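You operate a simulated robot arm through the tools that you are given. There is no shell and no other tool.

Carry out the task below with a simulated robot arm. There is one attempt and no reset: what you move stays moved.

Task
Unplug the bed, then wipe the green film off lid one.
Fine: Switch off before the plug comes out. Lay the plug beside the socket box; wipe with the pad and put it back. Leave lid two as it is. What is to be rubbed or washed off counts as gone when no trace of it is left.

Only the result counts: the job must be done as asked and must still hold three seconds after the hand-in. Knocking over, shifting, dropping, spilling or breaking anything else fails it. A push-on lid holds only when it is set on centred and level and pressed home; a screw cap is set on level and turned clockwise until tight.

Robot
A 6-joint arm with a two-finger gripper, fixed in place. Base frame: the origin is on the floor under the middle of its stand, x ahead of it, y to its left, z up; the work surface is at about z = 850. Readings come in mm, rad, newtons and seconds.
It reaches about 1417 mm from its shoulder. Its first joint turns from -2.897 to 2.897 rad. Payload 3.43 kg.
The TCP is the grasp point between the finger pads, 20 mm short of the fingertips. In the tool frame z runs along the fingers and y along their closing line. The gripper opens to 190 mm; its body begins 248 mm behind the TCP.
Orientation is that of the tool frame in the base frame, as a unit quaternion [w, x, y, z]. With the fingers straight down and closing along the base's y, the tool's x points along the base's -x, its y along +y and its z along -z.

Tools
- The arm moves only by the tool move_arm. Its argument "plan" is text: rows parted by semicolons, each of 7 numbers parted by spaces: the opening in per cent of the stroke, from 0 (shut) to 100 (fully open), then the shift along the tool's x, y, z in mm, then the turn, a rotation vector about the tool's x, y, z in degrees. In form: gripper tx ty tz ax ay az; .... A call has 1 to 20 rows; each row is the pose to reach, as a shift and turn from the pose commanded when the call began, along the tool's axes at that moment. Each row takes 0.2 s and may step no farther than 50 mm and 0.15 rad from the row before; otherwise, or with a gripper value out of range, the whole call is refused. A pose out of reach is approached as far as the arm can. The call stops where the force on the tool passes 40 N (or 10 N more than at its start, if that is more) or the arm is blocked; 0.2 s more then pass. The fingers move at their own pace (about 153 mm/s each) and stop on an object; they squeeze with about 36 N. The grip force told is the motor's: it shows also when the fingers shut on nothing. Time passes only in rows, and 0.2 s behind the last, so rows that repeat a pose let the fingers close. It gives the time, the measured TCP pose, the force on the tool (base axes), the opening and the grip force at its end, in the units of the frame above (readings bear some noise), with the torque about the TCP (base axes, N m) and any sound that the robot's microphone picked up.
- Cameras (640 x 400 px; columns grow to the right, rows downward): "scene" is fixed at [220.2, 499.9, 1688.6]; the picture's right is [-0.59, -0.81, 0.00], its down [-0.51, 0.37, -0.77] and it looks along [0.63, -0.45, -0.64] (base axes); focal length 214 px, centre (320, 200). "wrist" rides on the gripper at [70, -8, -288] in the tool frame; the picture's right is [0.12, 0.99, 0.00], its down [-0.96, 0.12, -0.25] and it looks along [-0.24, 0.03, 0.97] (tool axes); focal length 261 px, centre (320, 200). There is no depth. A picture from a camera that has moved, and an enlarged one, comes with that camera's place and axes in the base frame and with its lens.
- snapshot(camera): a new picture of that camera. No time passes.
- slide_trunk(by): moves the trunk up (or, below 0, down) by that many mm; the arm rides with it, the base frame stays. It gives what a move gives, with no picture.
- enlarge(camera, box): a new picture of the part [left, top, right, bottom] of that camera's present view, enlarged. No time passes.
- hand_in(): hands the job in; it is judged then, once.

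Nothing tells you positions but the pictures and the camera data. Unless the task says otherwise, let go and move clear before handing in.

The tools are called after ">>>" as a command line: name --argument value ..., lists and objects as JSON in quotes. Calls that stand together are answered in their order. move_arm: Moves the arm, as the interface text tells. Its arguments: {"type":"object","properties":{"plan":{"type":"string"}},"required":["plan"]} The other tools are called the same way: slide_trunk (by) moves the trunk up or down; snapshot (camera) takes a picture; enlarge (camera, box) takes an enlarged picture of a part of a camera's view; hand_in () hands the job in.

At the start:

```text
time: 0.0
eef_pos: [697.1, -242.2, 1288.7]
tcp_rot: [0.001, 0.0, 1.0, -0.001]
contact_force: [-1.0, 0.1, -0.3]
wrist_torque: [-0.03, 0.04, 0.05]
width: 190.0
gripper_force: 0.1
trunk travel left (down, up): [-375.0, 65.0]
```

scene: 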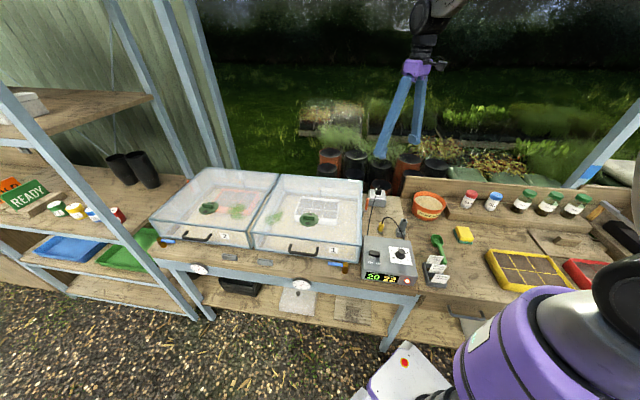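
wrist: 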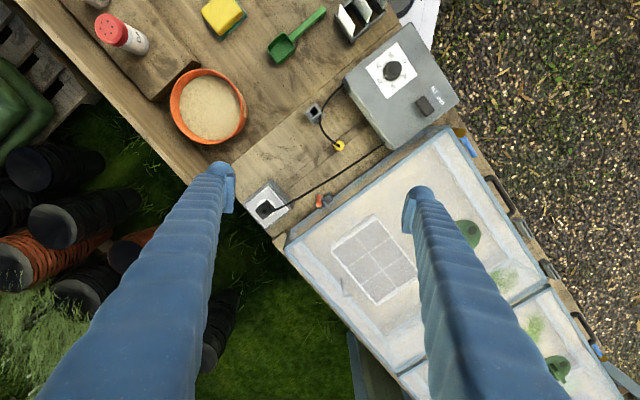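

I see a bench with two propagator lids (labelled 1 and 2), a control box with a dial and a switch, a socket box with a plug at the back, and a yellow sponge pad. I'll take closer looks before moving.

>>> enlarge --camera "scene" --box '[340, 170, 480, 300]'

>>> enlarge --camera "scene" --box '[140, 160, 370, 280]'

>>> enlarge --camera "wrist" --box '[240, 40, 480, 240]'

>>> enlarge --camera "wrist" --box '[180, 0, 340, 100]'

```text
3.08 times, centred on (410, 235) of scene
camera zoom: at [220.2, 499.9, 1688.6], right [-0.59, -0.81, 0.0], down [-0.51, 0.37, -0.77], along [0.63, -0.45, -0.64], focal length 660 px, centre (43, 92)
```

zoom: 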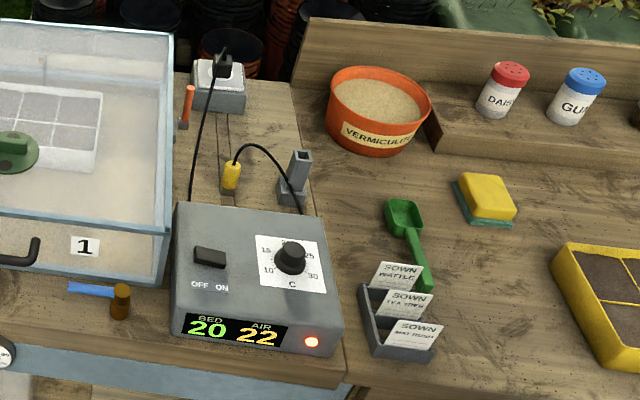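

```text
2.78 times, centred on (255, 220) of scene
camera zoom: at [220.2, 499.9, 1688.6], right [-0.59, -0.81, 0.0], down [-0.51, 0.37, -0.77], along [0.63, -0.45, -0.64], focal length 597 px, centre (501, 144)
```

zoom: 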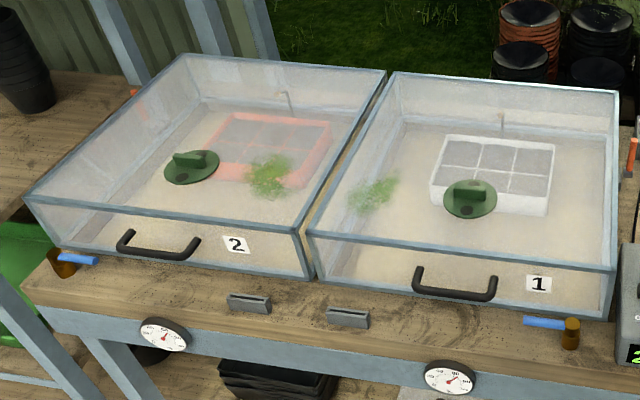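

```text
2.00 times, centred on (360, 140) of wrist
camera zoom: at [626.9, -248.8, 1576.0], right [-0.12, 0.99, 0.0], down [0.96, 0.12, 0.25], along [0.24, 0.03, -0.97], focal length 521 px, centre (240, 320)
```

zoom: 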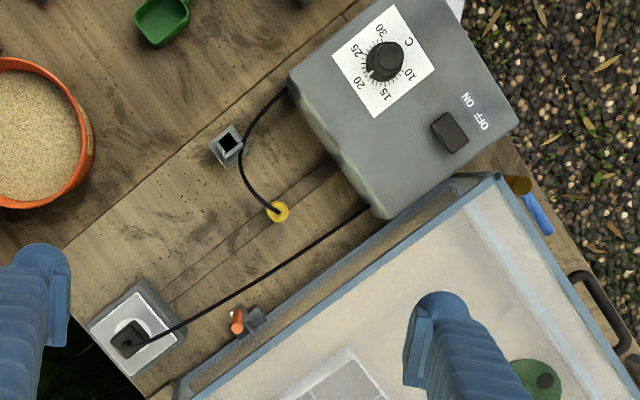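

```text
4.00 times, centred on (260, 50) of wrist
camera zoom: at [626.9, -248.8, 1576.0], right [-0.12, 0.99, 0.0], down [0.96, 0.12, 0.25], along [0.24, 0.03, -0.97], focal length 1043 px, centre (560, 800)
```

zoom: 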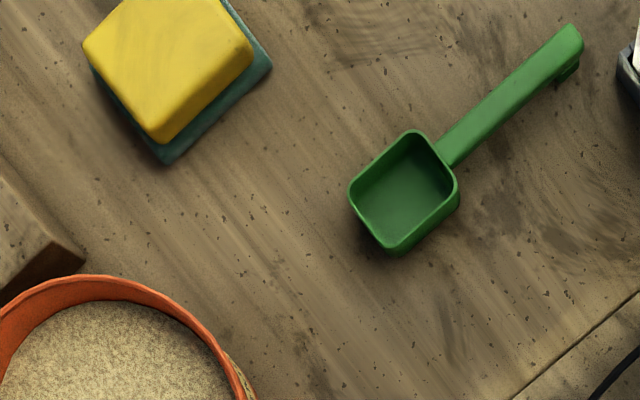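

The zooms are sharp, so I'll look more closely at the switch, the plug, the pad and the lids before planning.

>>> enlarge --camera "wrist" --box '[240, 170, 320, 220]'

>>> enlarge --camera "wrist" --box '[400, 70, 480, 120]'

>>> enlarge --camera "scene" --box '[365, 235, 429, 275]'

>>> enlarge --camera "scene" --box '[360, 175, 424, 215]'

>>> enlarge --camera "scene" --box '[240, 200, 368, 280]'

>>> enlarge --camera "scene" --box '[440, 215, 490, 250]'

```text
8.00 times, centred on (280, 195) of wrist
camera zoom: at [626.9, -248.8, 1576.0], right [-0.12, 0.99, 0.0], down [0.96, 0.12, 0.25], along [0.24, 0.03, -0.97], focal length 2085 px, centre (640, 240)
```

zoom: 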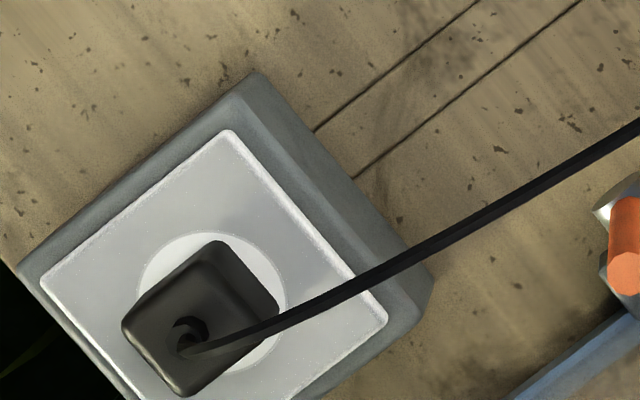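

```text
8.00 times, centred on (440, 95) of wrist
camera zoom: at [626.9, -248.8, 1576.0], right [-0.12, 0.99, 0.0], down [0.96, 0.12, 0.25], along [0.24, 0.03, -0.97], focal length 2085 px, centre (-640, 1040)
```

zoom: 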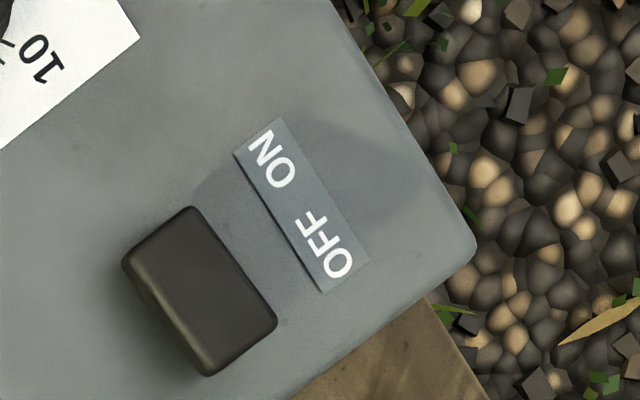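

```text
10.00 times, centred on (397, 255) of scene
camera zoom: at [220.2, 499.9, 1688.6], right [-0.59, -0.81, 0.0], down [-0.51, 0.37, -0.77], along [0.63, -0.45, -0.64], focal length 2145 px, centre (-450, -350)
```

zoom: 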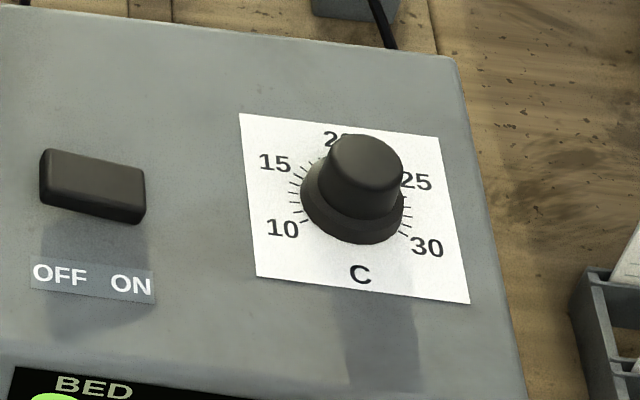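

```text
10.00 times, centred on (392, 195) of scene
camera zoom: at [220.2, 499.9, 1688.6], right [-0.59, -0.81, 0.0], down [-0.51, 0.37, -0.77], along [0.63, -0.45, -0.64], focal length 2145 px, centre (-400, 250)
```

zoom: 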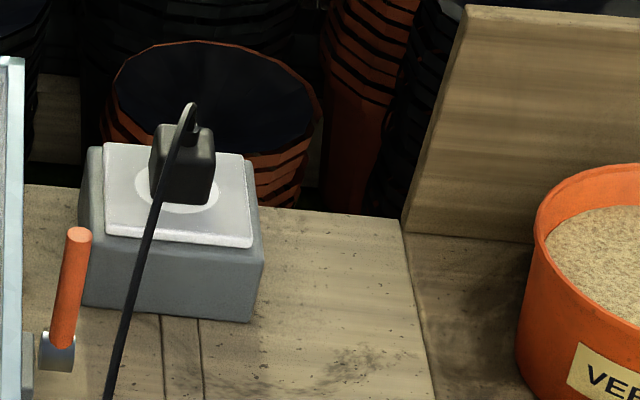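

```text
5.00 times, centred on (304, 240) of scene
camera zoom: at [220.2, 499.9, 1688.6], right [-0.59, -0.81, 0.0], down [-0.51, 0.37, -0.77], along [0.63, -0.45, -0.64], focal length 1072 px, centre (400, 0)
```

zoom: 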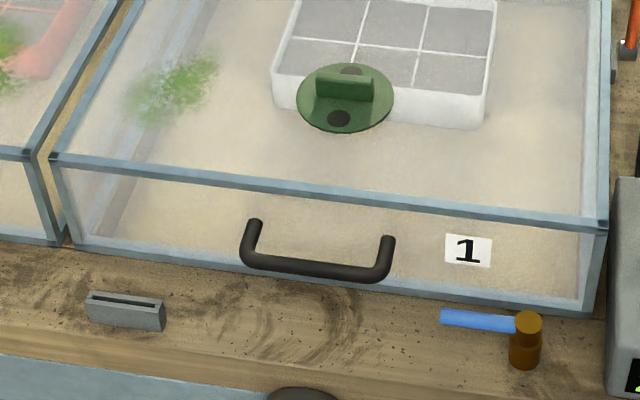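

```text
11.43 times, centred on (465, 232) of scene
camera zoom: at [220.2, 499.9, 1688.6], right [-0.59, -0.81, 0.0], down [-0.51, 0.37, -0.77], along [0.63, -0.45, -0.64], focal length 2451 px, centre (-1337, -171)
```

zoom: 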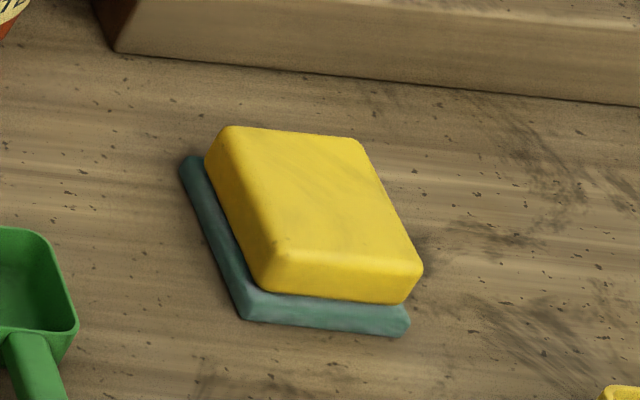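

The rocker's ON end looks pressed down and its OFF end raised, on the lid-one side. Next I check the finger shape and the lid tops for clearance and for where the film sits.

>>> enlarge --camera "wrist" --box '[180, 140, 260, 240]'

>>> enlarge --camera "wrist" --box '[400, 200, 640, 400]'

>>> enlarge --camera "scene" --box '[255, 195, 319, 235]'

>>> enlarge --camera "scene" --box '[370, 0, 480, 170]'

```text
4.00 times, centred on (220, 190) of wrist
camera zoom: at [626.9, -248.8, 1576.0], right [-0.12, 0.99, 0.0], down [0.96, 0.12, 0.25], along [0.24, 0.03, -0.97], focal length 1043 px, centre (720, 240)
```

zoom: 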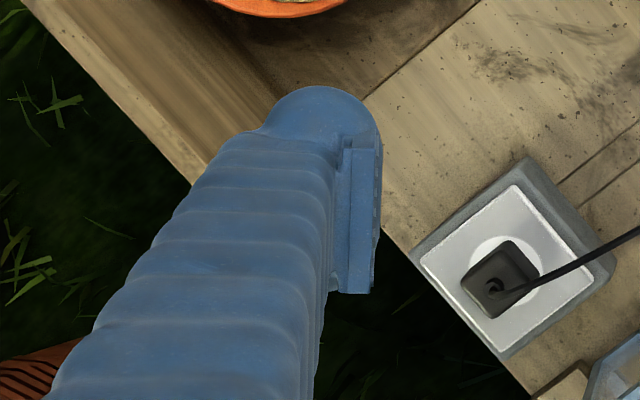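

```text
2.00 times, centred on (520, 300) of wrist
camera zoom: at [626.9, -248.8, 1576.0], right [-0.12, 0.99, 0.0], down [0.96, 0.12, 0.25], along [0.24, 0.03, -0.97], focal length 521 px, centre (-80, 0)
```

zoom: 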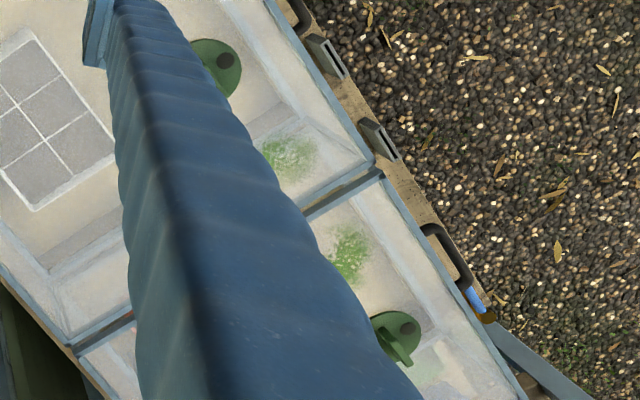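

```text
10.00 times, centred on (287, 215) of scene
camera zoom: at [220.2, 499.9, 1688.6], right [-0.59, -0.81, 0.0], down [-0.51, 0.37, -0.77], along [0.63, -0.45, -0.64], focal length 2145 px, centre (650, 50)
```

zoom: 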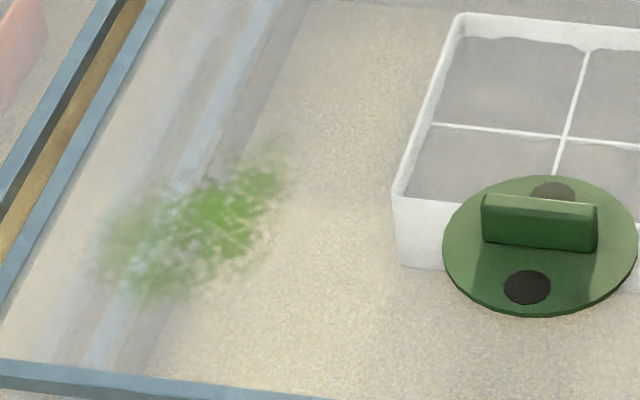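

```text
2.35 times, centred on (425, 85) of scene
camera zoom: at [220.2, 499.9, 1688.6], right [-0.59, -0.81, 0.0], down [-0.51, 0.37, -0.77], along [0.63, -0.45, -0.64], focal length 505 px, centre (73, 471)
```

zoom: 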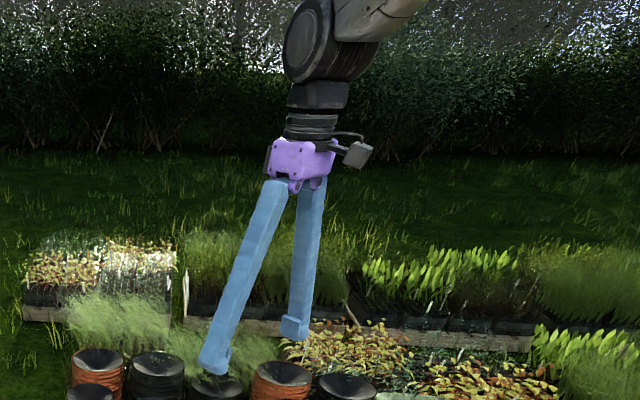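

The bench lies at about 45° to the base axes, with the switch near (552, 0, 939). I'll move above the control box with the fingers shut and the gripper lined up with the bench, then look again.

>>> move_arm --plan "0 18 30 17 0 0 5.625; 0 36 60 35 0 0 11.25; 0 54 91 52 0 0 16.875; 0 72 121 70 0 0 22.5; 0 91 151 87 0 0 28.125; 0 109 181 104 0 0 33.75; 0 127 212 122 0 0 39.375; 0 145 242 139 0 0 45; 0 145 242 139 0 0 45"

>>> snapshot --camera "scene"

>>> snapshot --camera "wrist"

```text
time: 2.0
eef_pos: [554.4, -2.3, 1148.7]
tcp_rot: [-0.001, 0.383, 0.924, 0.001]
contact_force: [0.0, 0.9, -0.7]
wrist_torque: [-0.02, 0.01, 0.01]
width: 0.2
gripper_force: 34.3
trunk travel left (down, up): [-375.0, 65.0]
```

```text
taken
```

scene: 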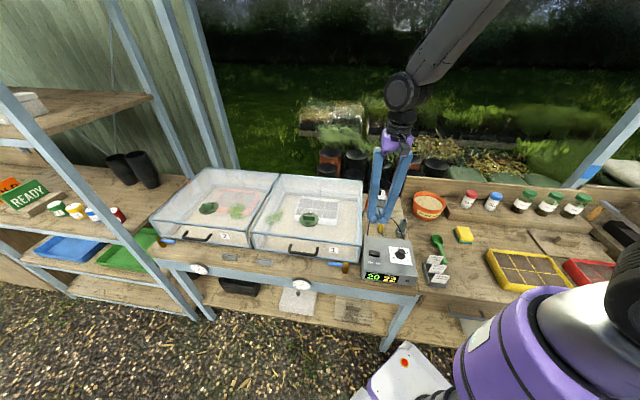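

```text
taken
camera wrist: at [497.1, 42.8, 1436.4], right [0.62, 0.79, 0.0], down [0.76, -0.6, 0.25], along [0.19, -0.15, -0.97], focal length 261 px, centre (320, 200)
```

wrist: 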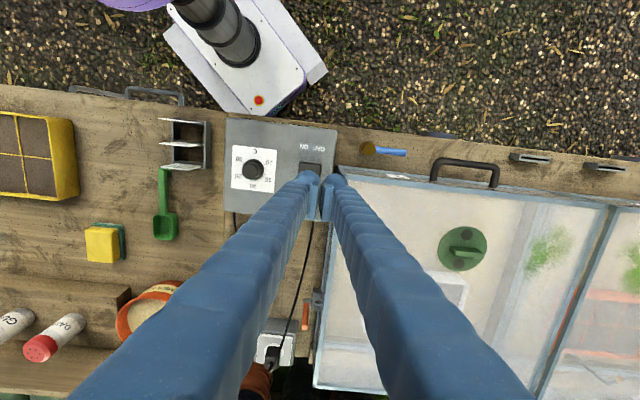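

The gripper is lined up with the bench and the tips are over the switch area. I'll zoom in to see the tip shape and its offset from the rocker.

>>> enlarge --camera "wrist" --box '[270, 130, 370, 220]'

>>> enlarge --camera "scene" --box '[350, 120, 430, 270]'

>>> enlarge --camera "wrist" --box '[420, 160, 640, 320]'

>>> enlarge --camera "wrist" --box '[70, 200, 150, 280]'

```text
4.44 times, centred on (320, 175) of wrist
camera zoom: at [497.1, 42.8, 1436.4], right [0.62, 0.79, 0.0], down [0.76, -0.6, 0.25], along [0.19, -0.15, -0.97], focal length 1158 px, centre (320, 311)
```

zoom: 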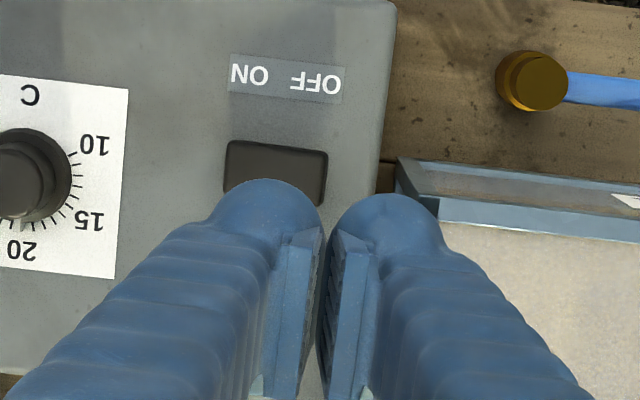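

```text
2.67 times, centred on (390, 195) of scene
camera zoom: at [220.2, 499.9, 1688.6], right [-0.59, -0.81, 0.0], down [-0.51, 0.37, -0.77], along [0.63, -0.45, -0.64], focal length 572 px, centre (133, 213)
```

zoom: 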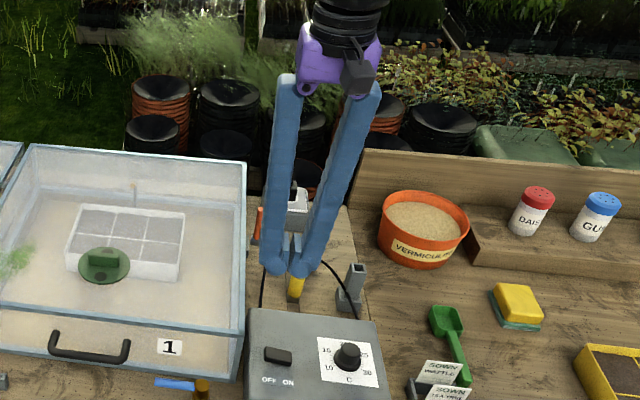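

```text
2.50 times, centred on (530, 240) of wrist
camera zoom: at [497.1, 42.8, 1436.4], right [0.62, 0.79, 0.0], down [0.76, -0.6, 0.25], along [0.19, -0.15, -0.97], focal length 652 px, centre (-205, 100)
```

zoom: 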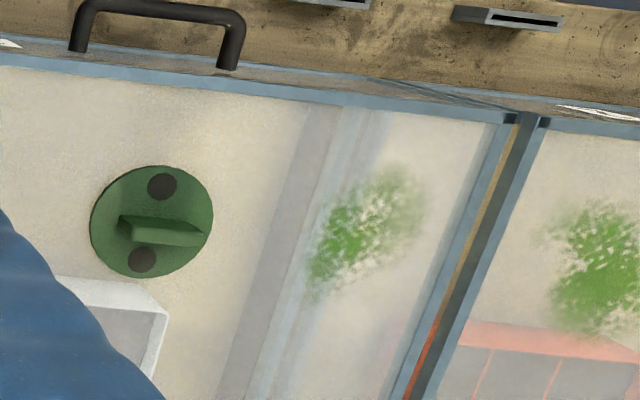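

```text
5.00 times, centred on (110, 240) of wrist
camera zoom: at [497.1, 42.8, 1436.4], right [0.62, 0.79, 0.0], down [0.76, -0.6, 0.25], along [0.19, -0.15, -0.97], focal length 1303 px, centre (1370, 0)
```

zoom: 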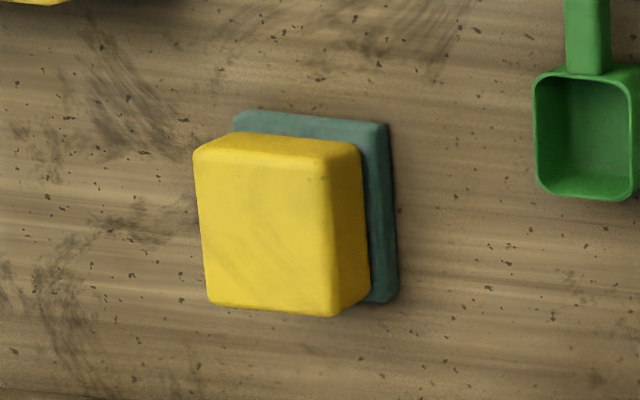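

The fingertips are rounded and about 28 mm wide. I'll open them about 40 mm so that only the lid-side fingertip lands on the OFF end, clear of the lid wall, and come down to 40 mm above it for a look.

>>> move_arm --plan "21 6 -43 0 0 0 0; 21 6 -43 40 0 0 0; 21 6 -43 80 0 0 0; 21 6 -43 120 0 0 0; 21 6 -43 150 0 0 0; 21 6 -43 150 0 0 0"

>>> enlarge --camera "wrist" --box '[240, 120, 400, 240]'

>>> enlarge --camera "scene" --box '[350, 200, 430, 280]'

```text
time: 3.4
eef_pos: [518.7, -25.4, 998.8]
tcp_rot: [0.0, 0.383, 0.924, 0.0]
contact_force: [0.0, -0.4, 0.8]
wrist_torque: [-0.01, 0.01, -0.02]
width: 39.9
gripper_force: 0.0
trunk travel left (down, up): [-375.0, 65.0]
```

```text
3.33 times, centred on (320, 180) of wrist
camera zoom: at [463.3, 18.9, 1285.6], right [0.62, 0.79, 0.0], down [0.76, -0.6, 0.25], along [0.19, -0.15, -0.97], focal length 869 px, centre (320, 267)
```

zoom: 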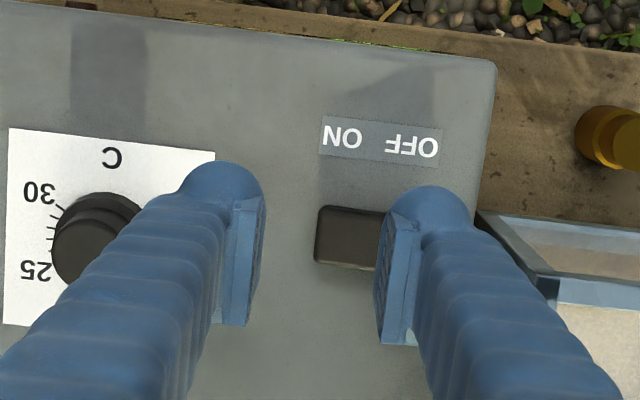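

```text
5.00 times, centred on (390, 240) of scene
camera zoom: at [220.2, 499.9, 1688.6], right [-0.59, -0.81, 0.0], down [-0.51, 0.37, -0.77], along [0.63, -0.45, -0.64], focal length 1072 px, centre (-30, 0)
```

zoom: 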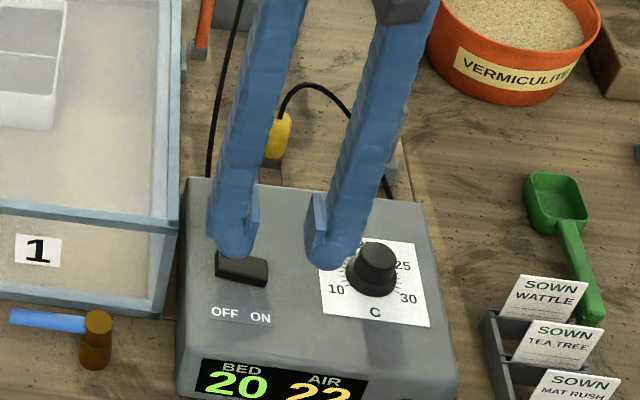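

The lid-side fingertip is over the OFF end and the other finger sits between the rocker and the dial. I'll narrow the opening slightly to keep clear of the dial, then press down in small steps.

>>> move_arm --plan "17 0 4 0 0 0 0; 17 0 4 20 0 0 0; 17 0 4 30 0 0 0; 17 0 4 34 0 0 0; 17 0 4 37 0 0 0; 17 0 4 40 0 0 0; 17 0 4 42 0 0 0; 17 0 4 44 0 0 0; 17 0 4 46 0 0 0"

>>> enlarge --camera "scene" --box '[350, 200, 430, 290]'

>>> enlarge --camera "wrist" --box '[240, 120, 400, 240]'

```text
time: 5.2
eef_pos: [521.2, -22.6, 960.3]
tcp_rot: [0.002, 0.383, 0.924, 0.0]
contact_force: [-3.7, 0.9, 18.1]
wrist_torque: [0.34, -0.25, 0.16]
width: 30.9
gripper_force: 0.1
trunk travel left (down, up): [-375.0, 65.0]
stopped in row 9: the force on the tool passed its limit at 45 N (the readings are from after the stop); the commanded pose is now the measured one
```

```text
4.44 times, centred on (390, 245) of scene
camera zoom: at [220.2, 499.9, 1688.6], right [-0.59, -0.81, 0.0], down [-0.51, 0.37, -0.77], along [0.63, -0.45, -0.64], focal length 953 px, centre (9, 0)
```

zoom: 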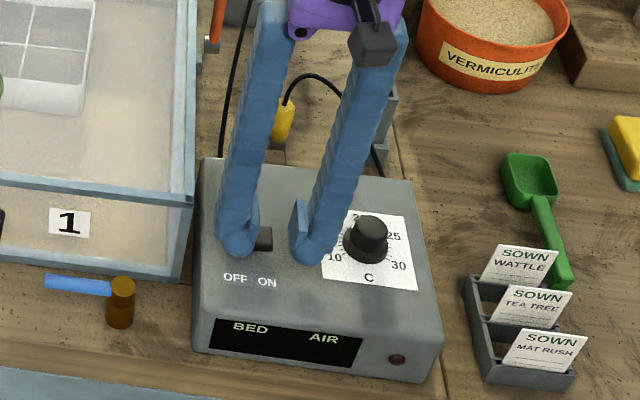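

```text
3.33 times, centred on (320, 180) of wrist
camera zoom: at [464.2, 21.9, 1246.2], right [0.62, 0.79, 0.0], down [0.76, -0.6, 0.25], along [0.2, -0.15, -0.97], focal length 869 px, centre (320, 267)
```

zoom: 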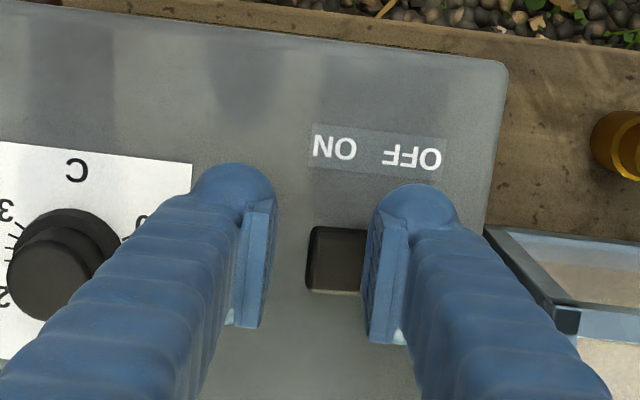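

The display and lamp have gone dark, so the bed is switched off. I'll lift clear and move over to view the plug and socket box from above.

>>> move_arm --plan "17 0 0 -20 0 0 0; 17 0 0 -60 0 0 0; 17 0 0 -100 0 0 0; 17 0 0 -145 0 0 0; 17 0 0 -190 0 0 0; 20 -45 -3 -190 0 0 0; 25 -90 -6 -190 0 0 0; 30 -135 -9 -190 0 0 0; 35 -180 -12 -190 0 0 0; 35 -225 -15 -190 0 0 0; 35 -270 -18 -190 0 0 0; 35 -315 -20 -190 0 0 0; 35 -360 -22 -190 0 0 0; 35 -400 -24 -190 0 0 0; 35 -400 -24 -190 0 0 0"

>>> snapshot --camera "wrist"

>>> enlarge --camera "wrist" --box '[240, 180, 400, 300]'

>>> enlarge --camera "scene" --box '[350, 140, 450, 300]'

```text
time: 8.4
eef_pos: [787.9, -324.4, 1150.8]
tcp_rot: [0.002, 0.383, 0.924, 0.0]
contact_force: [0.2, 0.1, 0.5]
wrist_torque: [0.02, -0.06, -0.02]
width: 66.6
gripper_force: 0.0
trunk travel left (down, up): [-375.0, 65.0]
```

```text
taken
camera wrist: at [730.7, -279.8, 1438.4], right [0.62, 0.79, 0.0], down [0.76, -0.6, 0.25], along [0.2, -0.15, -0.97], focal length 261 px, centre (320, 200)
```

wrist: 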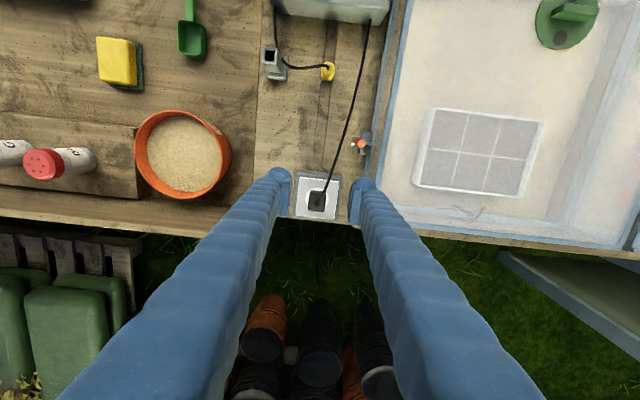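

```text
3.33 times, centred on (320, 240) of wrist
camera zoom: at [730.7, -279.8, 1438.4], right [0.62, 0.79, 0.0], down [0.76, -0.6, 0.25], along [0.2, -0.15, -0.97], focal length 869 px, centre (320, 67)
```

zoom: 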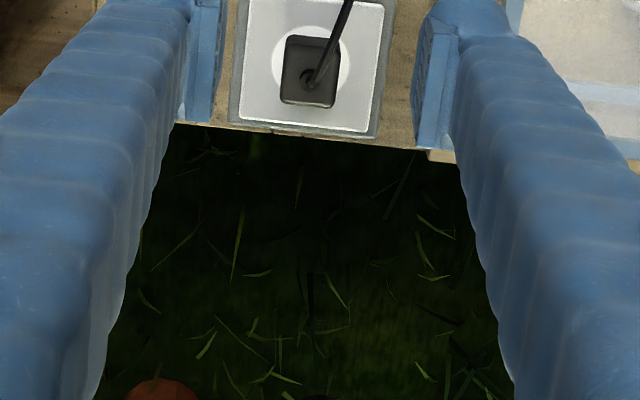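

```text
2.50 times, centred on (400, 220) of scene
camera zoom: at [220.2, 499.9, 1688.6], right [-0.59, -0.81, 0.0], down [-0.51, 0.37, -0.77], along [0.63, -0.45, -0.64], focal length 536 px, centre (120, 150)
```

zoom: 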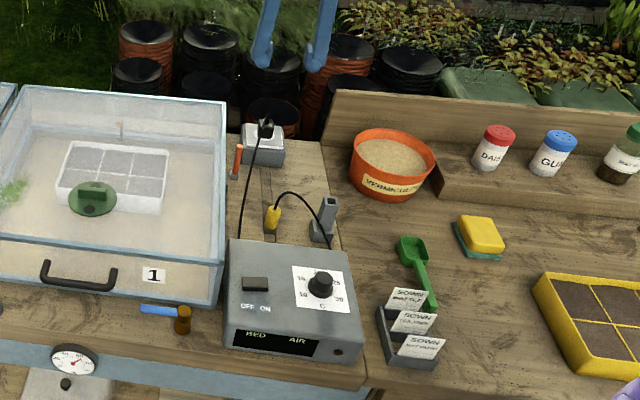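

The plug is seated in the socket box at about (832, −365), with its top near z 940. I'll measure it more precisely before closing on it.

>>> enlarge --camera "wrist" --box '[288, 170, 352, 230]'

>>> enlarge --camera "scene" --box '[365, 180, 405, 210]'

>>> enlarge --camera "wrist" --box '[260, 30, 400, 180]'

```text
6.67 times, centred on (320, 200) of wrist
camera zoom: at [730.7, -279.8, 1438.4], right [0.62, 0.79, 0.0], down [0.76, -0.6, 0.25], along [0.2, -0.15, -0.97], focal length 1738 px, centre (320, 200)
```

zoom: 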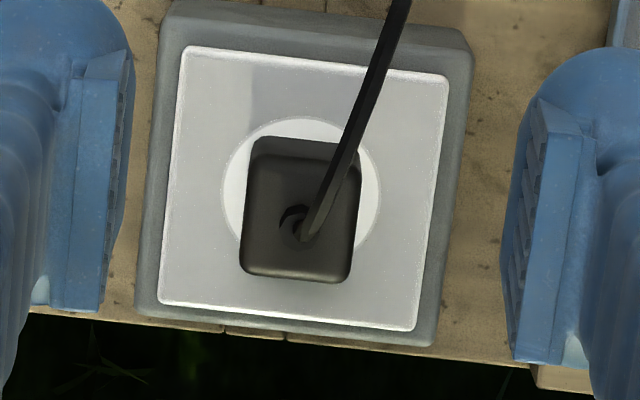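

```text
13.33 times, centred on (385, 195) of scene
camera zoom: at [220.2, 499.9, 1688.6], right [-0.59, -0.81, 0.0], down [-0.51, 0.37, -0.77], along [0.63, -0.45, -0.64], focal length 2860 px, centre (-547, 267)
```

zoom: 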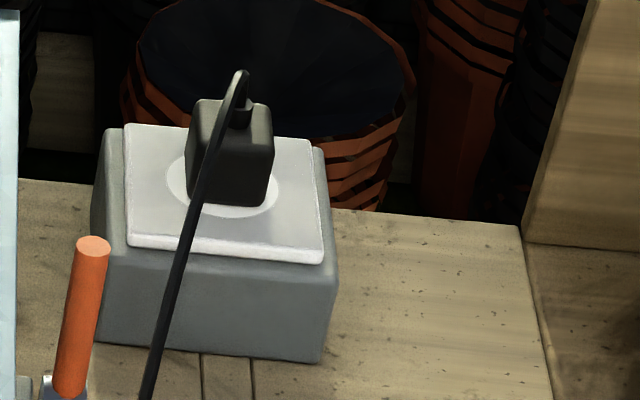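

```text
2.67 times, centred on (330, 105) of wrist
camera zoom: at [730.7, -279.8, 1438.4], right [0.62, 0.79, 0.0], down [0.76, -0.6, 0.25], along [0.2, -0.15, -0.97], focal length 695 px, centre (293, 453)
```

zoom: 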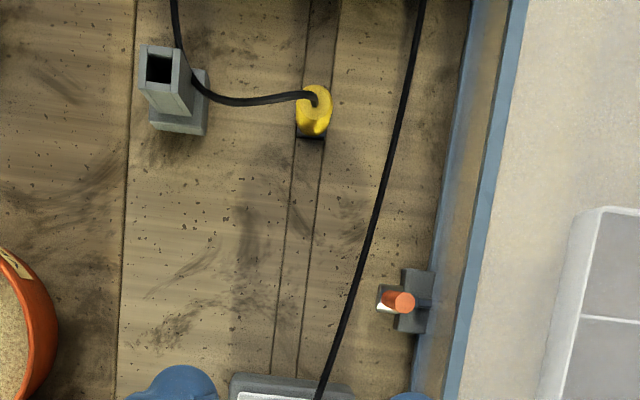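

The plug is about 30 × 33 mm and square to the gripper. I'll centre on it, descend to just above it and check the alignment.

>>> move_arm --plan "35 -30 1 0 0 0 0; 35 -60 2 0 0 0 0; 35 -60 2 45 0 0 0; 35 -60 2 90 0 0 0; 35 -60 2 130 0 0 0; 35 -60 2 165 0 0 0; 35 -60 2 190 0 0 0; 35 -60 2 190 0 0 0"

>>> enlarge --camera "wrist" --box '[240, 130, 400, 250]'

>>> enlarge --camera "scene" --box '[355, 165, 425, 215]'

```text
time: 10.2
eef_pos: [829.1, -364.1, 960.2]
tcp_rot: [0.001, 0.383, 0.924, 0.001]
contact_force: [-0.2, 0.1, 0.5]
wrist_torque: [0.01, -0.04, -0.01]
width: 66.4
gripper_force: 0.0
trunk travel left (down, up): [-375.0, 65.0]
```

```text
3.33 times, centred on (320, 190) of wrist
camera zoom: at [772.3, -318.9, 1247.2], right [0.62, 0.79, 0.0], down [0.76, -0.6, 0.25], along [0.2, -0.15, -0.97], focal length 869 px, centre (320, 233)
```

zoom: 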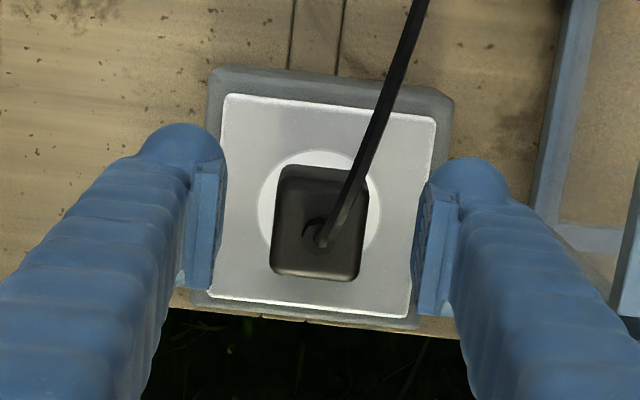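

```text
8.00 times, centred on (390, 190) of scene
camera zoom: at [220.2, 499.9, 1688.6], right [-0.59, -0.81, 0.0], down [-0.51, 0.37, -0.77], along [0.63, -0.45, -0.64], focal length 1716 px, centre (-240, 280)
```

zoom: 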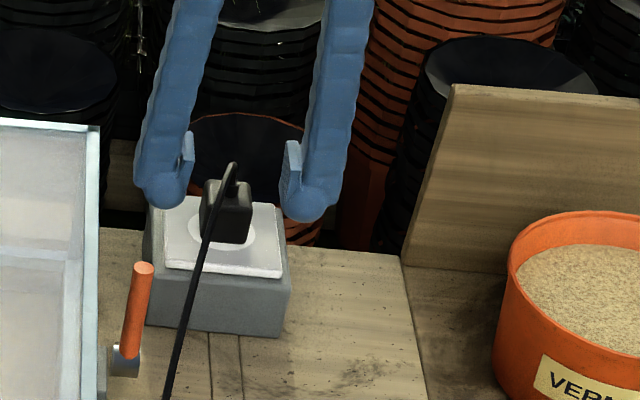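

The fingers straddle the plug evenly. I'll go down 30 mm more and shut them on it.

>>> move_arm --plan "35 -4 0 10 0 0 0; 35 -4 0 20 0 0 0; 35 -4 0 26 0 0 0; 35 -4 0 30 0 0 0; 15 -4 0 30 0 0 0; 0 -4 0 30 0 0 0; 0 -4 0 30 0 0 0; 0 -4 0 30 0 0 0"

>>> enlarge --camera "wrist" --box '[240, 130, 400, 250]'

>>> enlarge --camera "scene" --box '[355, 165, 425, 215]'

```text
time: 12.1
eef_pos: [834.3, -366.7, 928.0]
tcp_rot: [0.002, 0.382, 0.924, 0.001]
contact_force: [-5.1, -6.6, 5.4]
wrist_torque: [-0.11, 0.1, 0.0]
width: 32.6
gripper_force: 36.3
trunk travel left (down, up): [-375.0, 65.0]
```

```text
3.33 times, centred on (320, 190) of wrist
camera zoom: at [777.1, -322.9, 1216.0], right [0.62, 0.79, 0.0], down [0.76, -0.6, 0.25], along [0.2, -0.15, -0.97], focal length 869 px, centre (320, 233)
```

zoom: 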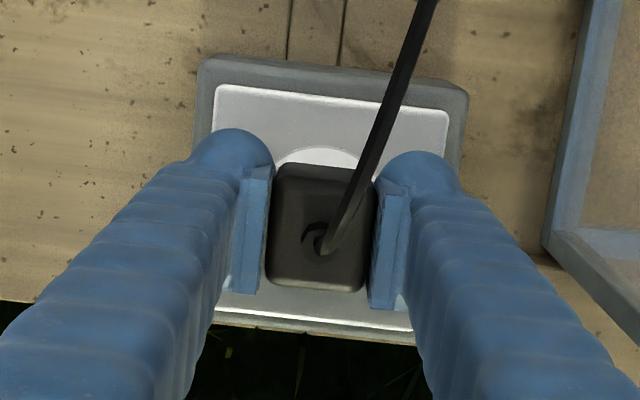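

```text
8.00 times, centred on (390, 190) of scene
camera zoom: at [220.2, 499.9, 1688.6], right [-0.59, -0.81, 0.0], down [-0.51, 0.37, -0.77], along [0.63, -0.45, -0.64], focal length 1716 px, centre (-240, 280)
```

zoom: 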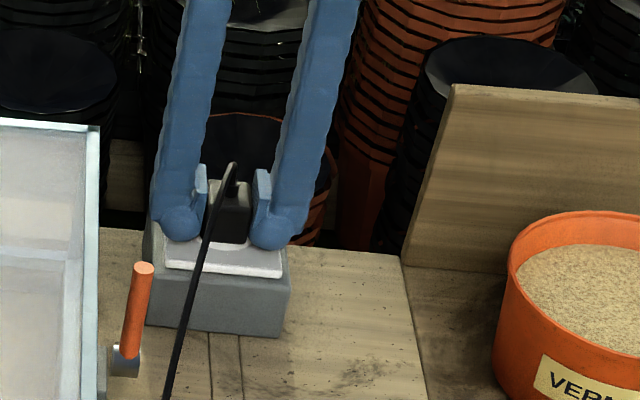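

I have the plug (32.6 mm wide, 36 N grip). I'll pull it straight up slowly and look underneath.

>>> move_arm --plan "0 0 -1 -3 0 0 0; 0 0 -1 -8 0 0 0; 0 0 -1 -14 0 0 0; 0 0 -1 -22 0 0 0; 0 0 -1 -32 0 0 0; 0 0 -1 -45 0 0 0; 0 0 -1 -60 0 0 0; 0 0 -1 -60 0 0 0"

>>> enlarge --camera "scene" --box '[355, 155, 425, 205]'

>>> enlarge --camera "wrist" --box '[240, 130, 400, 250]'

>>> enlarge --camera "scene" --box '[345, 160, 445, 300]'

```text
time: 13.2
eef_pos: [833.4, -368.4, 962.9]
tcp_rot: [0.003, 0.381, 0.924, 0.001]
contact_force: [-9.5, 3.4, 18.9]
wrist_torque: [0.48, 0.95, 0.02]
width: 5.8
gripper_force: 34.2
trunk travel left (down, up): [-375.0, 65.0]
stopped in row 5: the force on the tool passed its limit at 62 N (the readings are from after the stop); the commanded pose is now the measured one
```

```text
8.00 times, centred on (390, 180) of scene
camera zoom: at [220.2, 499.9, 1688.6], right [-0.59, -0.81, 0.0], down [-0.51, 0.37, -0.77], along [0.63, -0.45, -0.64], focal length 1716 px, centre (-240, 360)
```

zoom: 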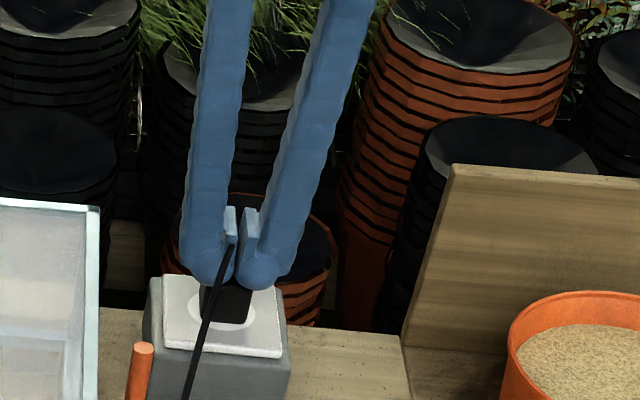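

```text
3.33 times, centred on (320, 190) of wrist
camera zoom: at [776.7, -322.8, 1249.8], right [0.62, 0.79, 0.0], down [0.76, -0.6, 0.25], along [0.2, -0.16, -0.97], focal length 869 px, centre (320, 233)
```

zoom: 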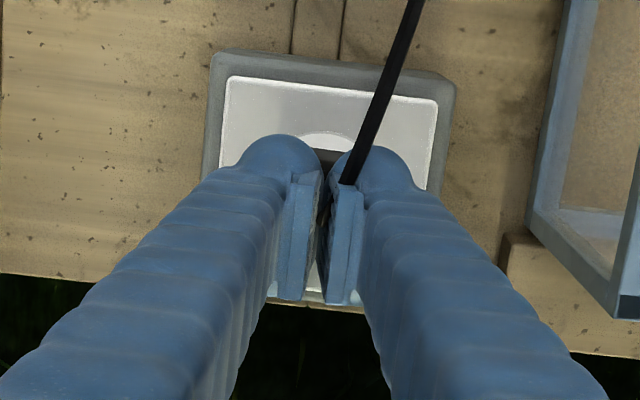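

```text
2.86 times, centred on (395, 230) of scene
camera zoom: at [220.2, 499.9, 1688.6], right [-0.59, -0.81, 0.0], down [-0.51, 0.37, -0.77], along [0.63, -0.45, -0.64], focal length 613 px, centre (106, 114)
```

zoom: 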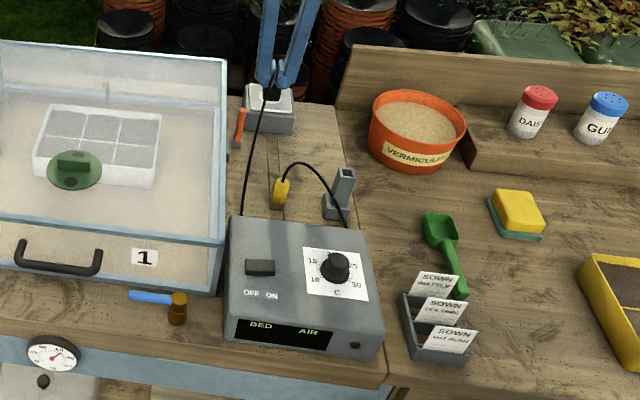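

The fingers slid up off the plug and now hold only the cord; the plug is still in the socket. I'll open, raise a little and check the plug and cord before re-gripping lower.

>>> move_arm --plan "10 0 0 0 0 0 0; 35 0 0 0 0 0 0; 35 0 0 -10 0 0 0; 35 0 0 -20 0 0 0; 35 0 0 -20 0 0 0"

>>> enlarge --camera "scene" --box '[365, 175, 405, 210]'

>>> enlarge --camera "wrist" --box '[260, 150, 380, 230]'

>>> enlarge --camera "scene" --box '[345, 160, 445, 300]'

```text
time: 14.4
eef_pos: [835.2, -368.0, 979.4]
tcp_rot: [0.003, 0.383, 0.924, 0.0]
contact_force: [0.2, 0.1, -0.2]
wrist_torque: [0.05, 0.01, -0.03]
width: 66.5
gripper_force: 0.1
trunk travel left (down, up): [-375.0, 65.0]
```

```text
11.43 times, centred on (385, 192) of scene
camera zoom: at [220.2, 499.9, 1688.6], right [-0.59, -0.81, 0.0], down [-0.51, 0.37, -0.77], along [0.63, -0.45, -0.64], focal length 2451 px, centre (-423, 286)
```

zoom: 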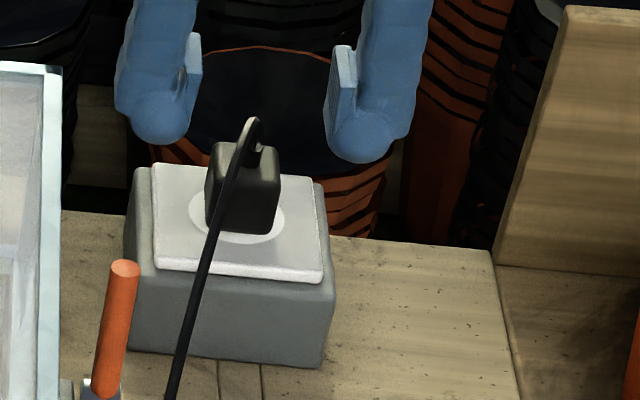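

```text
5.00 times, centred on (320, 190) of wrist
camera zoom: at [777.6, -322.8, 1266.7], right [0.62, 0.79, 0.0], down [0.76, -0.6, 0.25], along [0.2, -0.16, -0.97], focal length 1303 px, centre (320, 250)
```

zoom: 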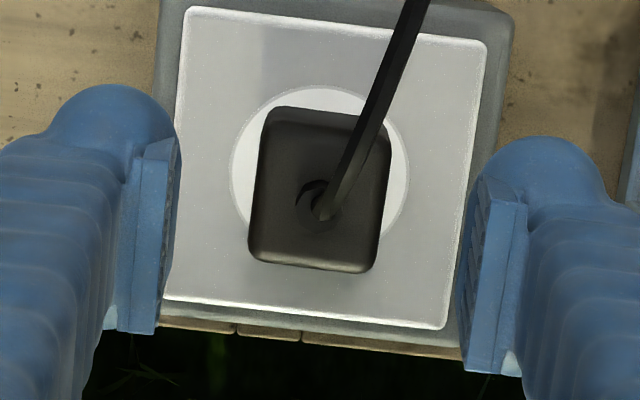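

```text
2.86 times, centred on (395, 230) of scene
camera zoom: at [220.2, 499.9, 1688.6], right [-0.59, -0.81, 0.0], down [-0.51, 0.37, -0.77], along [0.63, -0.45, -0.64], focal length 613 px, centre (106, 114)
```

zoom: 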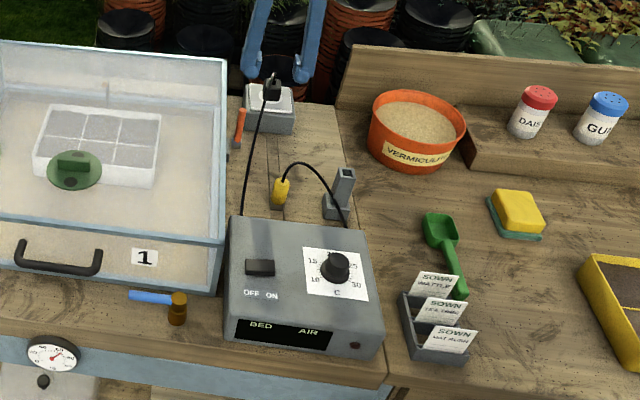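

Nothing else moved and the plug is still seated. I'll re-grip with the tips almost at the plate and pull in very small steps to see how firmly it holds.

>>> move_arm --plan "35 0 0 20 0 0 0; 35 0 0 40 0 0 0; 35 0 0 50 0 0 0; 35 0 0 54 0 0 0; 35 0 0 57 0 0 0; 35 0 0 60 0 0 0; 15 0 0 60 0 0 0; 0 0 0 60 0 0 0; 0 0 0 60 0 0 0; 0 0 0 60 0 0 0"

>>> enlarge --camera "scene" --box '[365, 175, 405, 210]'

```text
time: 15.9
eef_pos: [835.5, -371.1, 928.9]
tcp_rot: [0.006, 0.383, 0.924, 0.0]
contact_force: [-10.6, -5.4, 24.5]
wrist_torque: [-0.4, 0.84, 0.05]
width: 32.7
gripper_force: 45.0
trunk travel left (down, up): [-375.0, 65.0]
heard: snap
stopped in row 7: the force on the tool passed its limit at 42 N (the readings are from after the stop); the commanded pose is now the measured one
```

```text
11.43 times, centred on (385, 192) of scene
camera zoom: at [220.2, 499.9, 1688.6], right [-0.59, -0.81, 0.0], down [-0.51, 0.37, -0.77], along [0.63, -0.45, -0.64], focal length 2451 px, centre (-423, 286)
```

zoom: 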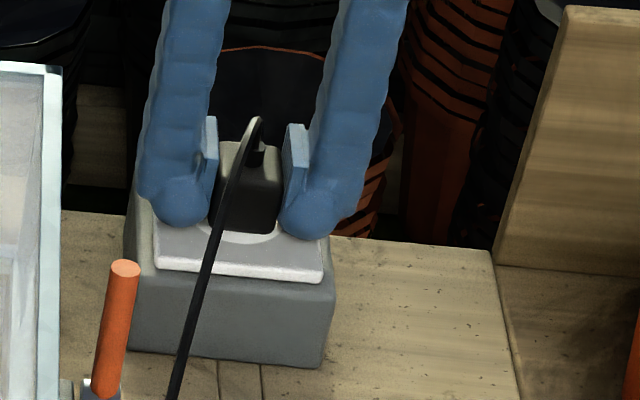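

I heard a snap, probably the plug being pushed fully home, since the tips bottomed on the socket plate. The plug is held again, so I'll pull in 1 mm steps and watch the force.

>>> move_arm --plan "0 0 0 -1 0 0 0; 0 0 0 -2 0 0 0; 0 0 0 -3 0 0 0; 0 0 0 -3 0 0 0"

>>> enlarge --camera "scene" --box '[365, 175, 405, 210]'

>>> enlarge --camera "wrist" --box '[260, 150, 380, 230]'

```text
time: 16.9
eef_pos: [836.3, -368.8, 929.5]
tcp_rot: [0.005, 0.382, 0.924, 0.0]
contact_force: [1.1, -6.5, 14.3]
wrist_torque: [-0.23, 0.29, 0.11]
width: 32.6
gripper_force: 36.5
trunk travel left (down, up): [-375.0, 65.0]
```

```text
11.43 times, centred on (385, 192) of scene
camera zoom: at [220.2, 499.9, 1688.6], right [-0.59, -0.81, 0.0], down [-0.51, 0.37, -0.77], along [0.63, -0.45, -0.64], focal length 2451 px, centre (-423, 286)
```

zoom: 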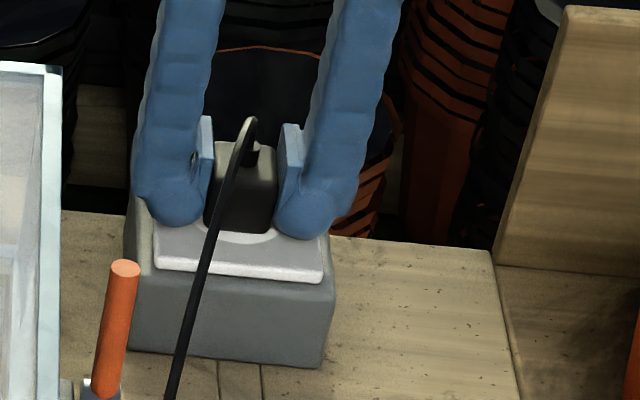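

```text
5.00 times, centred on (320, 190) of wrist
camera zoom: at [778.2, -323.1, 1215.3], right [0.62, 0.79, 0.0], down [0.76, -0.6, 0.26], along [0.2, -0.16, -0.97], focal length 1303 px, centre (320, 250)
```

zoom: 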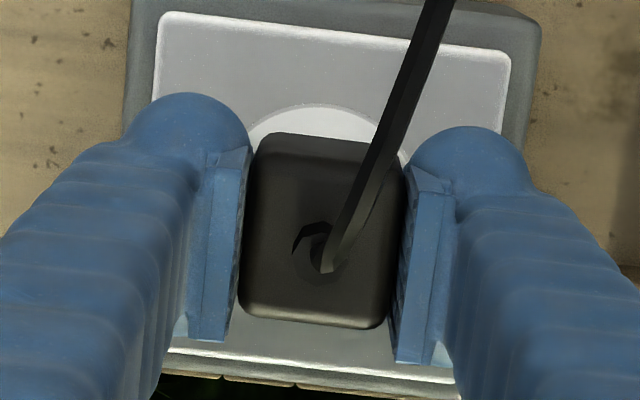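

The grip is firm at 32.6 mm wide. I'll keep pulling up slowly.

>>> move_arm --plan "0 0 0 -1 0 0 0; 0 0 0 -2 0 0 0; 0 0 0 -3 0 0 0; 0 0 0 -4 0 0 0; 0 0 0 -4 0 0 0"

>>> enlarge --camera "scene" --box '[365, 175, 405, 210]'

```text
time: 18.1
eef_pos: [836.4, -369.5, 930.9]
tcp_rot: [0.004, 0.382, 0.924, -0.001]
contact_force: [-0.1, -0.4, -1.3]
wrist_torque: [-0.03, -0.01, -0.01]
width: 32.4
gripper_force: 36.0
trunk travel left (down, up): [-375.0, 65.0]
```

```text
11.43 times, centred on (385, 192) of scene
camera zoom: at [220.2, 499.9, 1688.6], right [-0.59, -0.81, 0.0], down [-0.51, 0.37, -0.77], along [0.63, -0.45, -0.64], focal length 2451 px, centre (-423, 286)
```

zoom: 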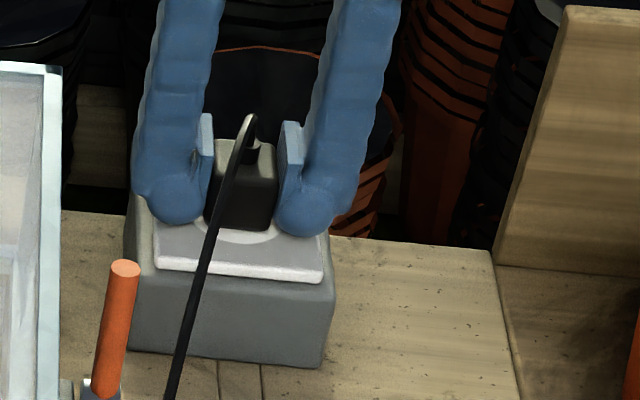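

The load has dropped to about the plug's weight and the cord top has risen a little, so the plug may be coming free. I'll continue slowly.

>>> move_arm --plan "0 0 0 -2 0 0 0; 0 0 0 -4 0 0 0; 0 0 0 -6 0 0 0; 0 0 0 -8 0 0 0; 0 0 0 -8 0 0 0"

>>> enlarge --camera "scene" --box '[365, 175, 405, 210]'

```text
time: 19.3
eef_pos: [837.2, -368.6, 938.8]
tcp_rot: [0.005, 0.382, 0.924, -0.001]
contact_force: [-0.1, 0.9, -0.8]
wrist_torque: [-0.03, 0.02, 0.01]
width: 32.3
gripper_force: 36.1
trunk travel left (down, up): [-375.0, 65.0]
```

```text
11.43 times, centred on (385, 192) of scene
camera zoom: at [220.2, 499.9, 1688.6], right [-0.59, -0.81, 0.0], down [-0.51, 0.37, -0.77], along [0.63, -0.45, -0.64], focal length 2451 px, centre (-423, 286)
```

zoom: 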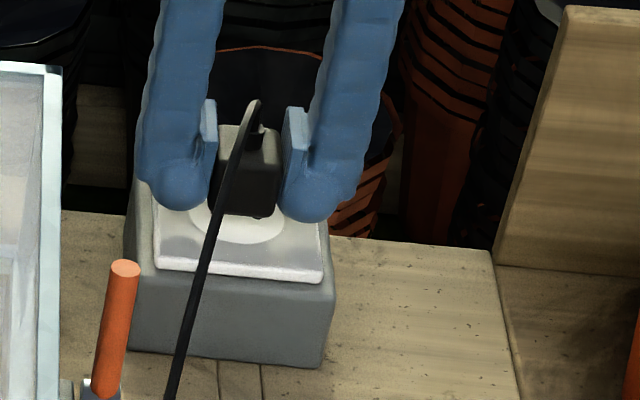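

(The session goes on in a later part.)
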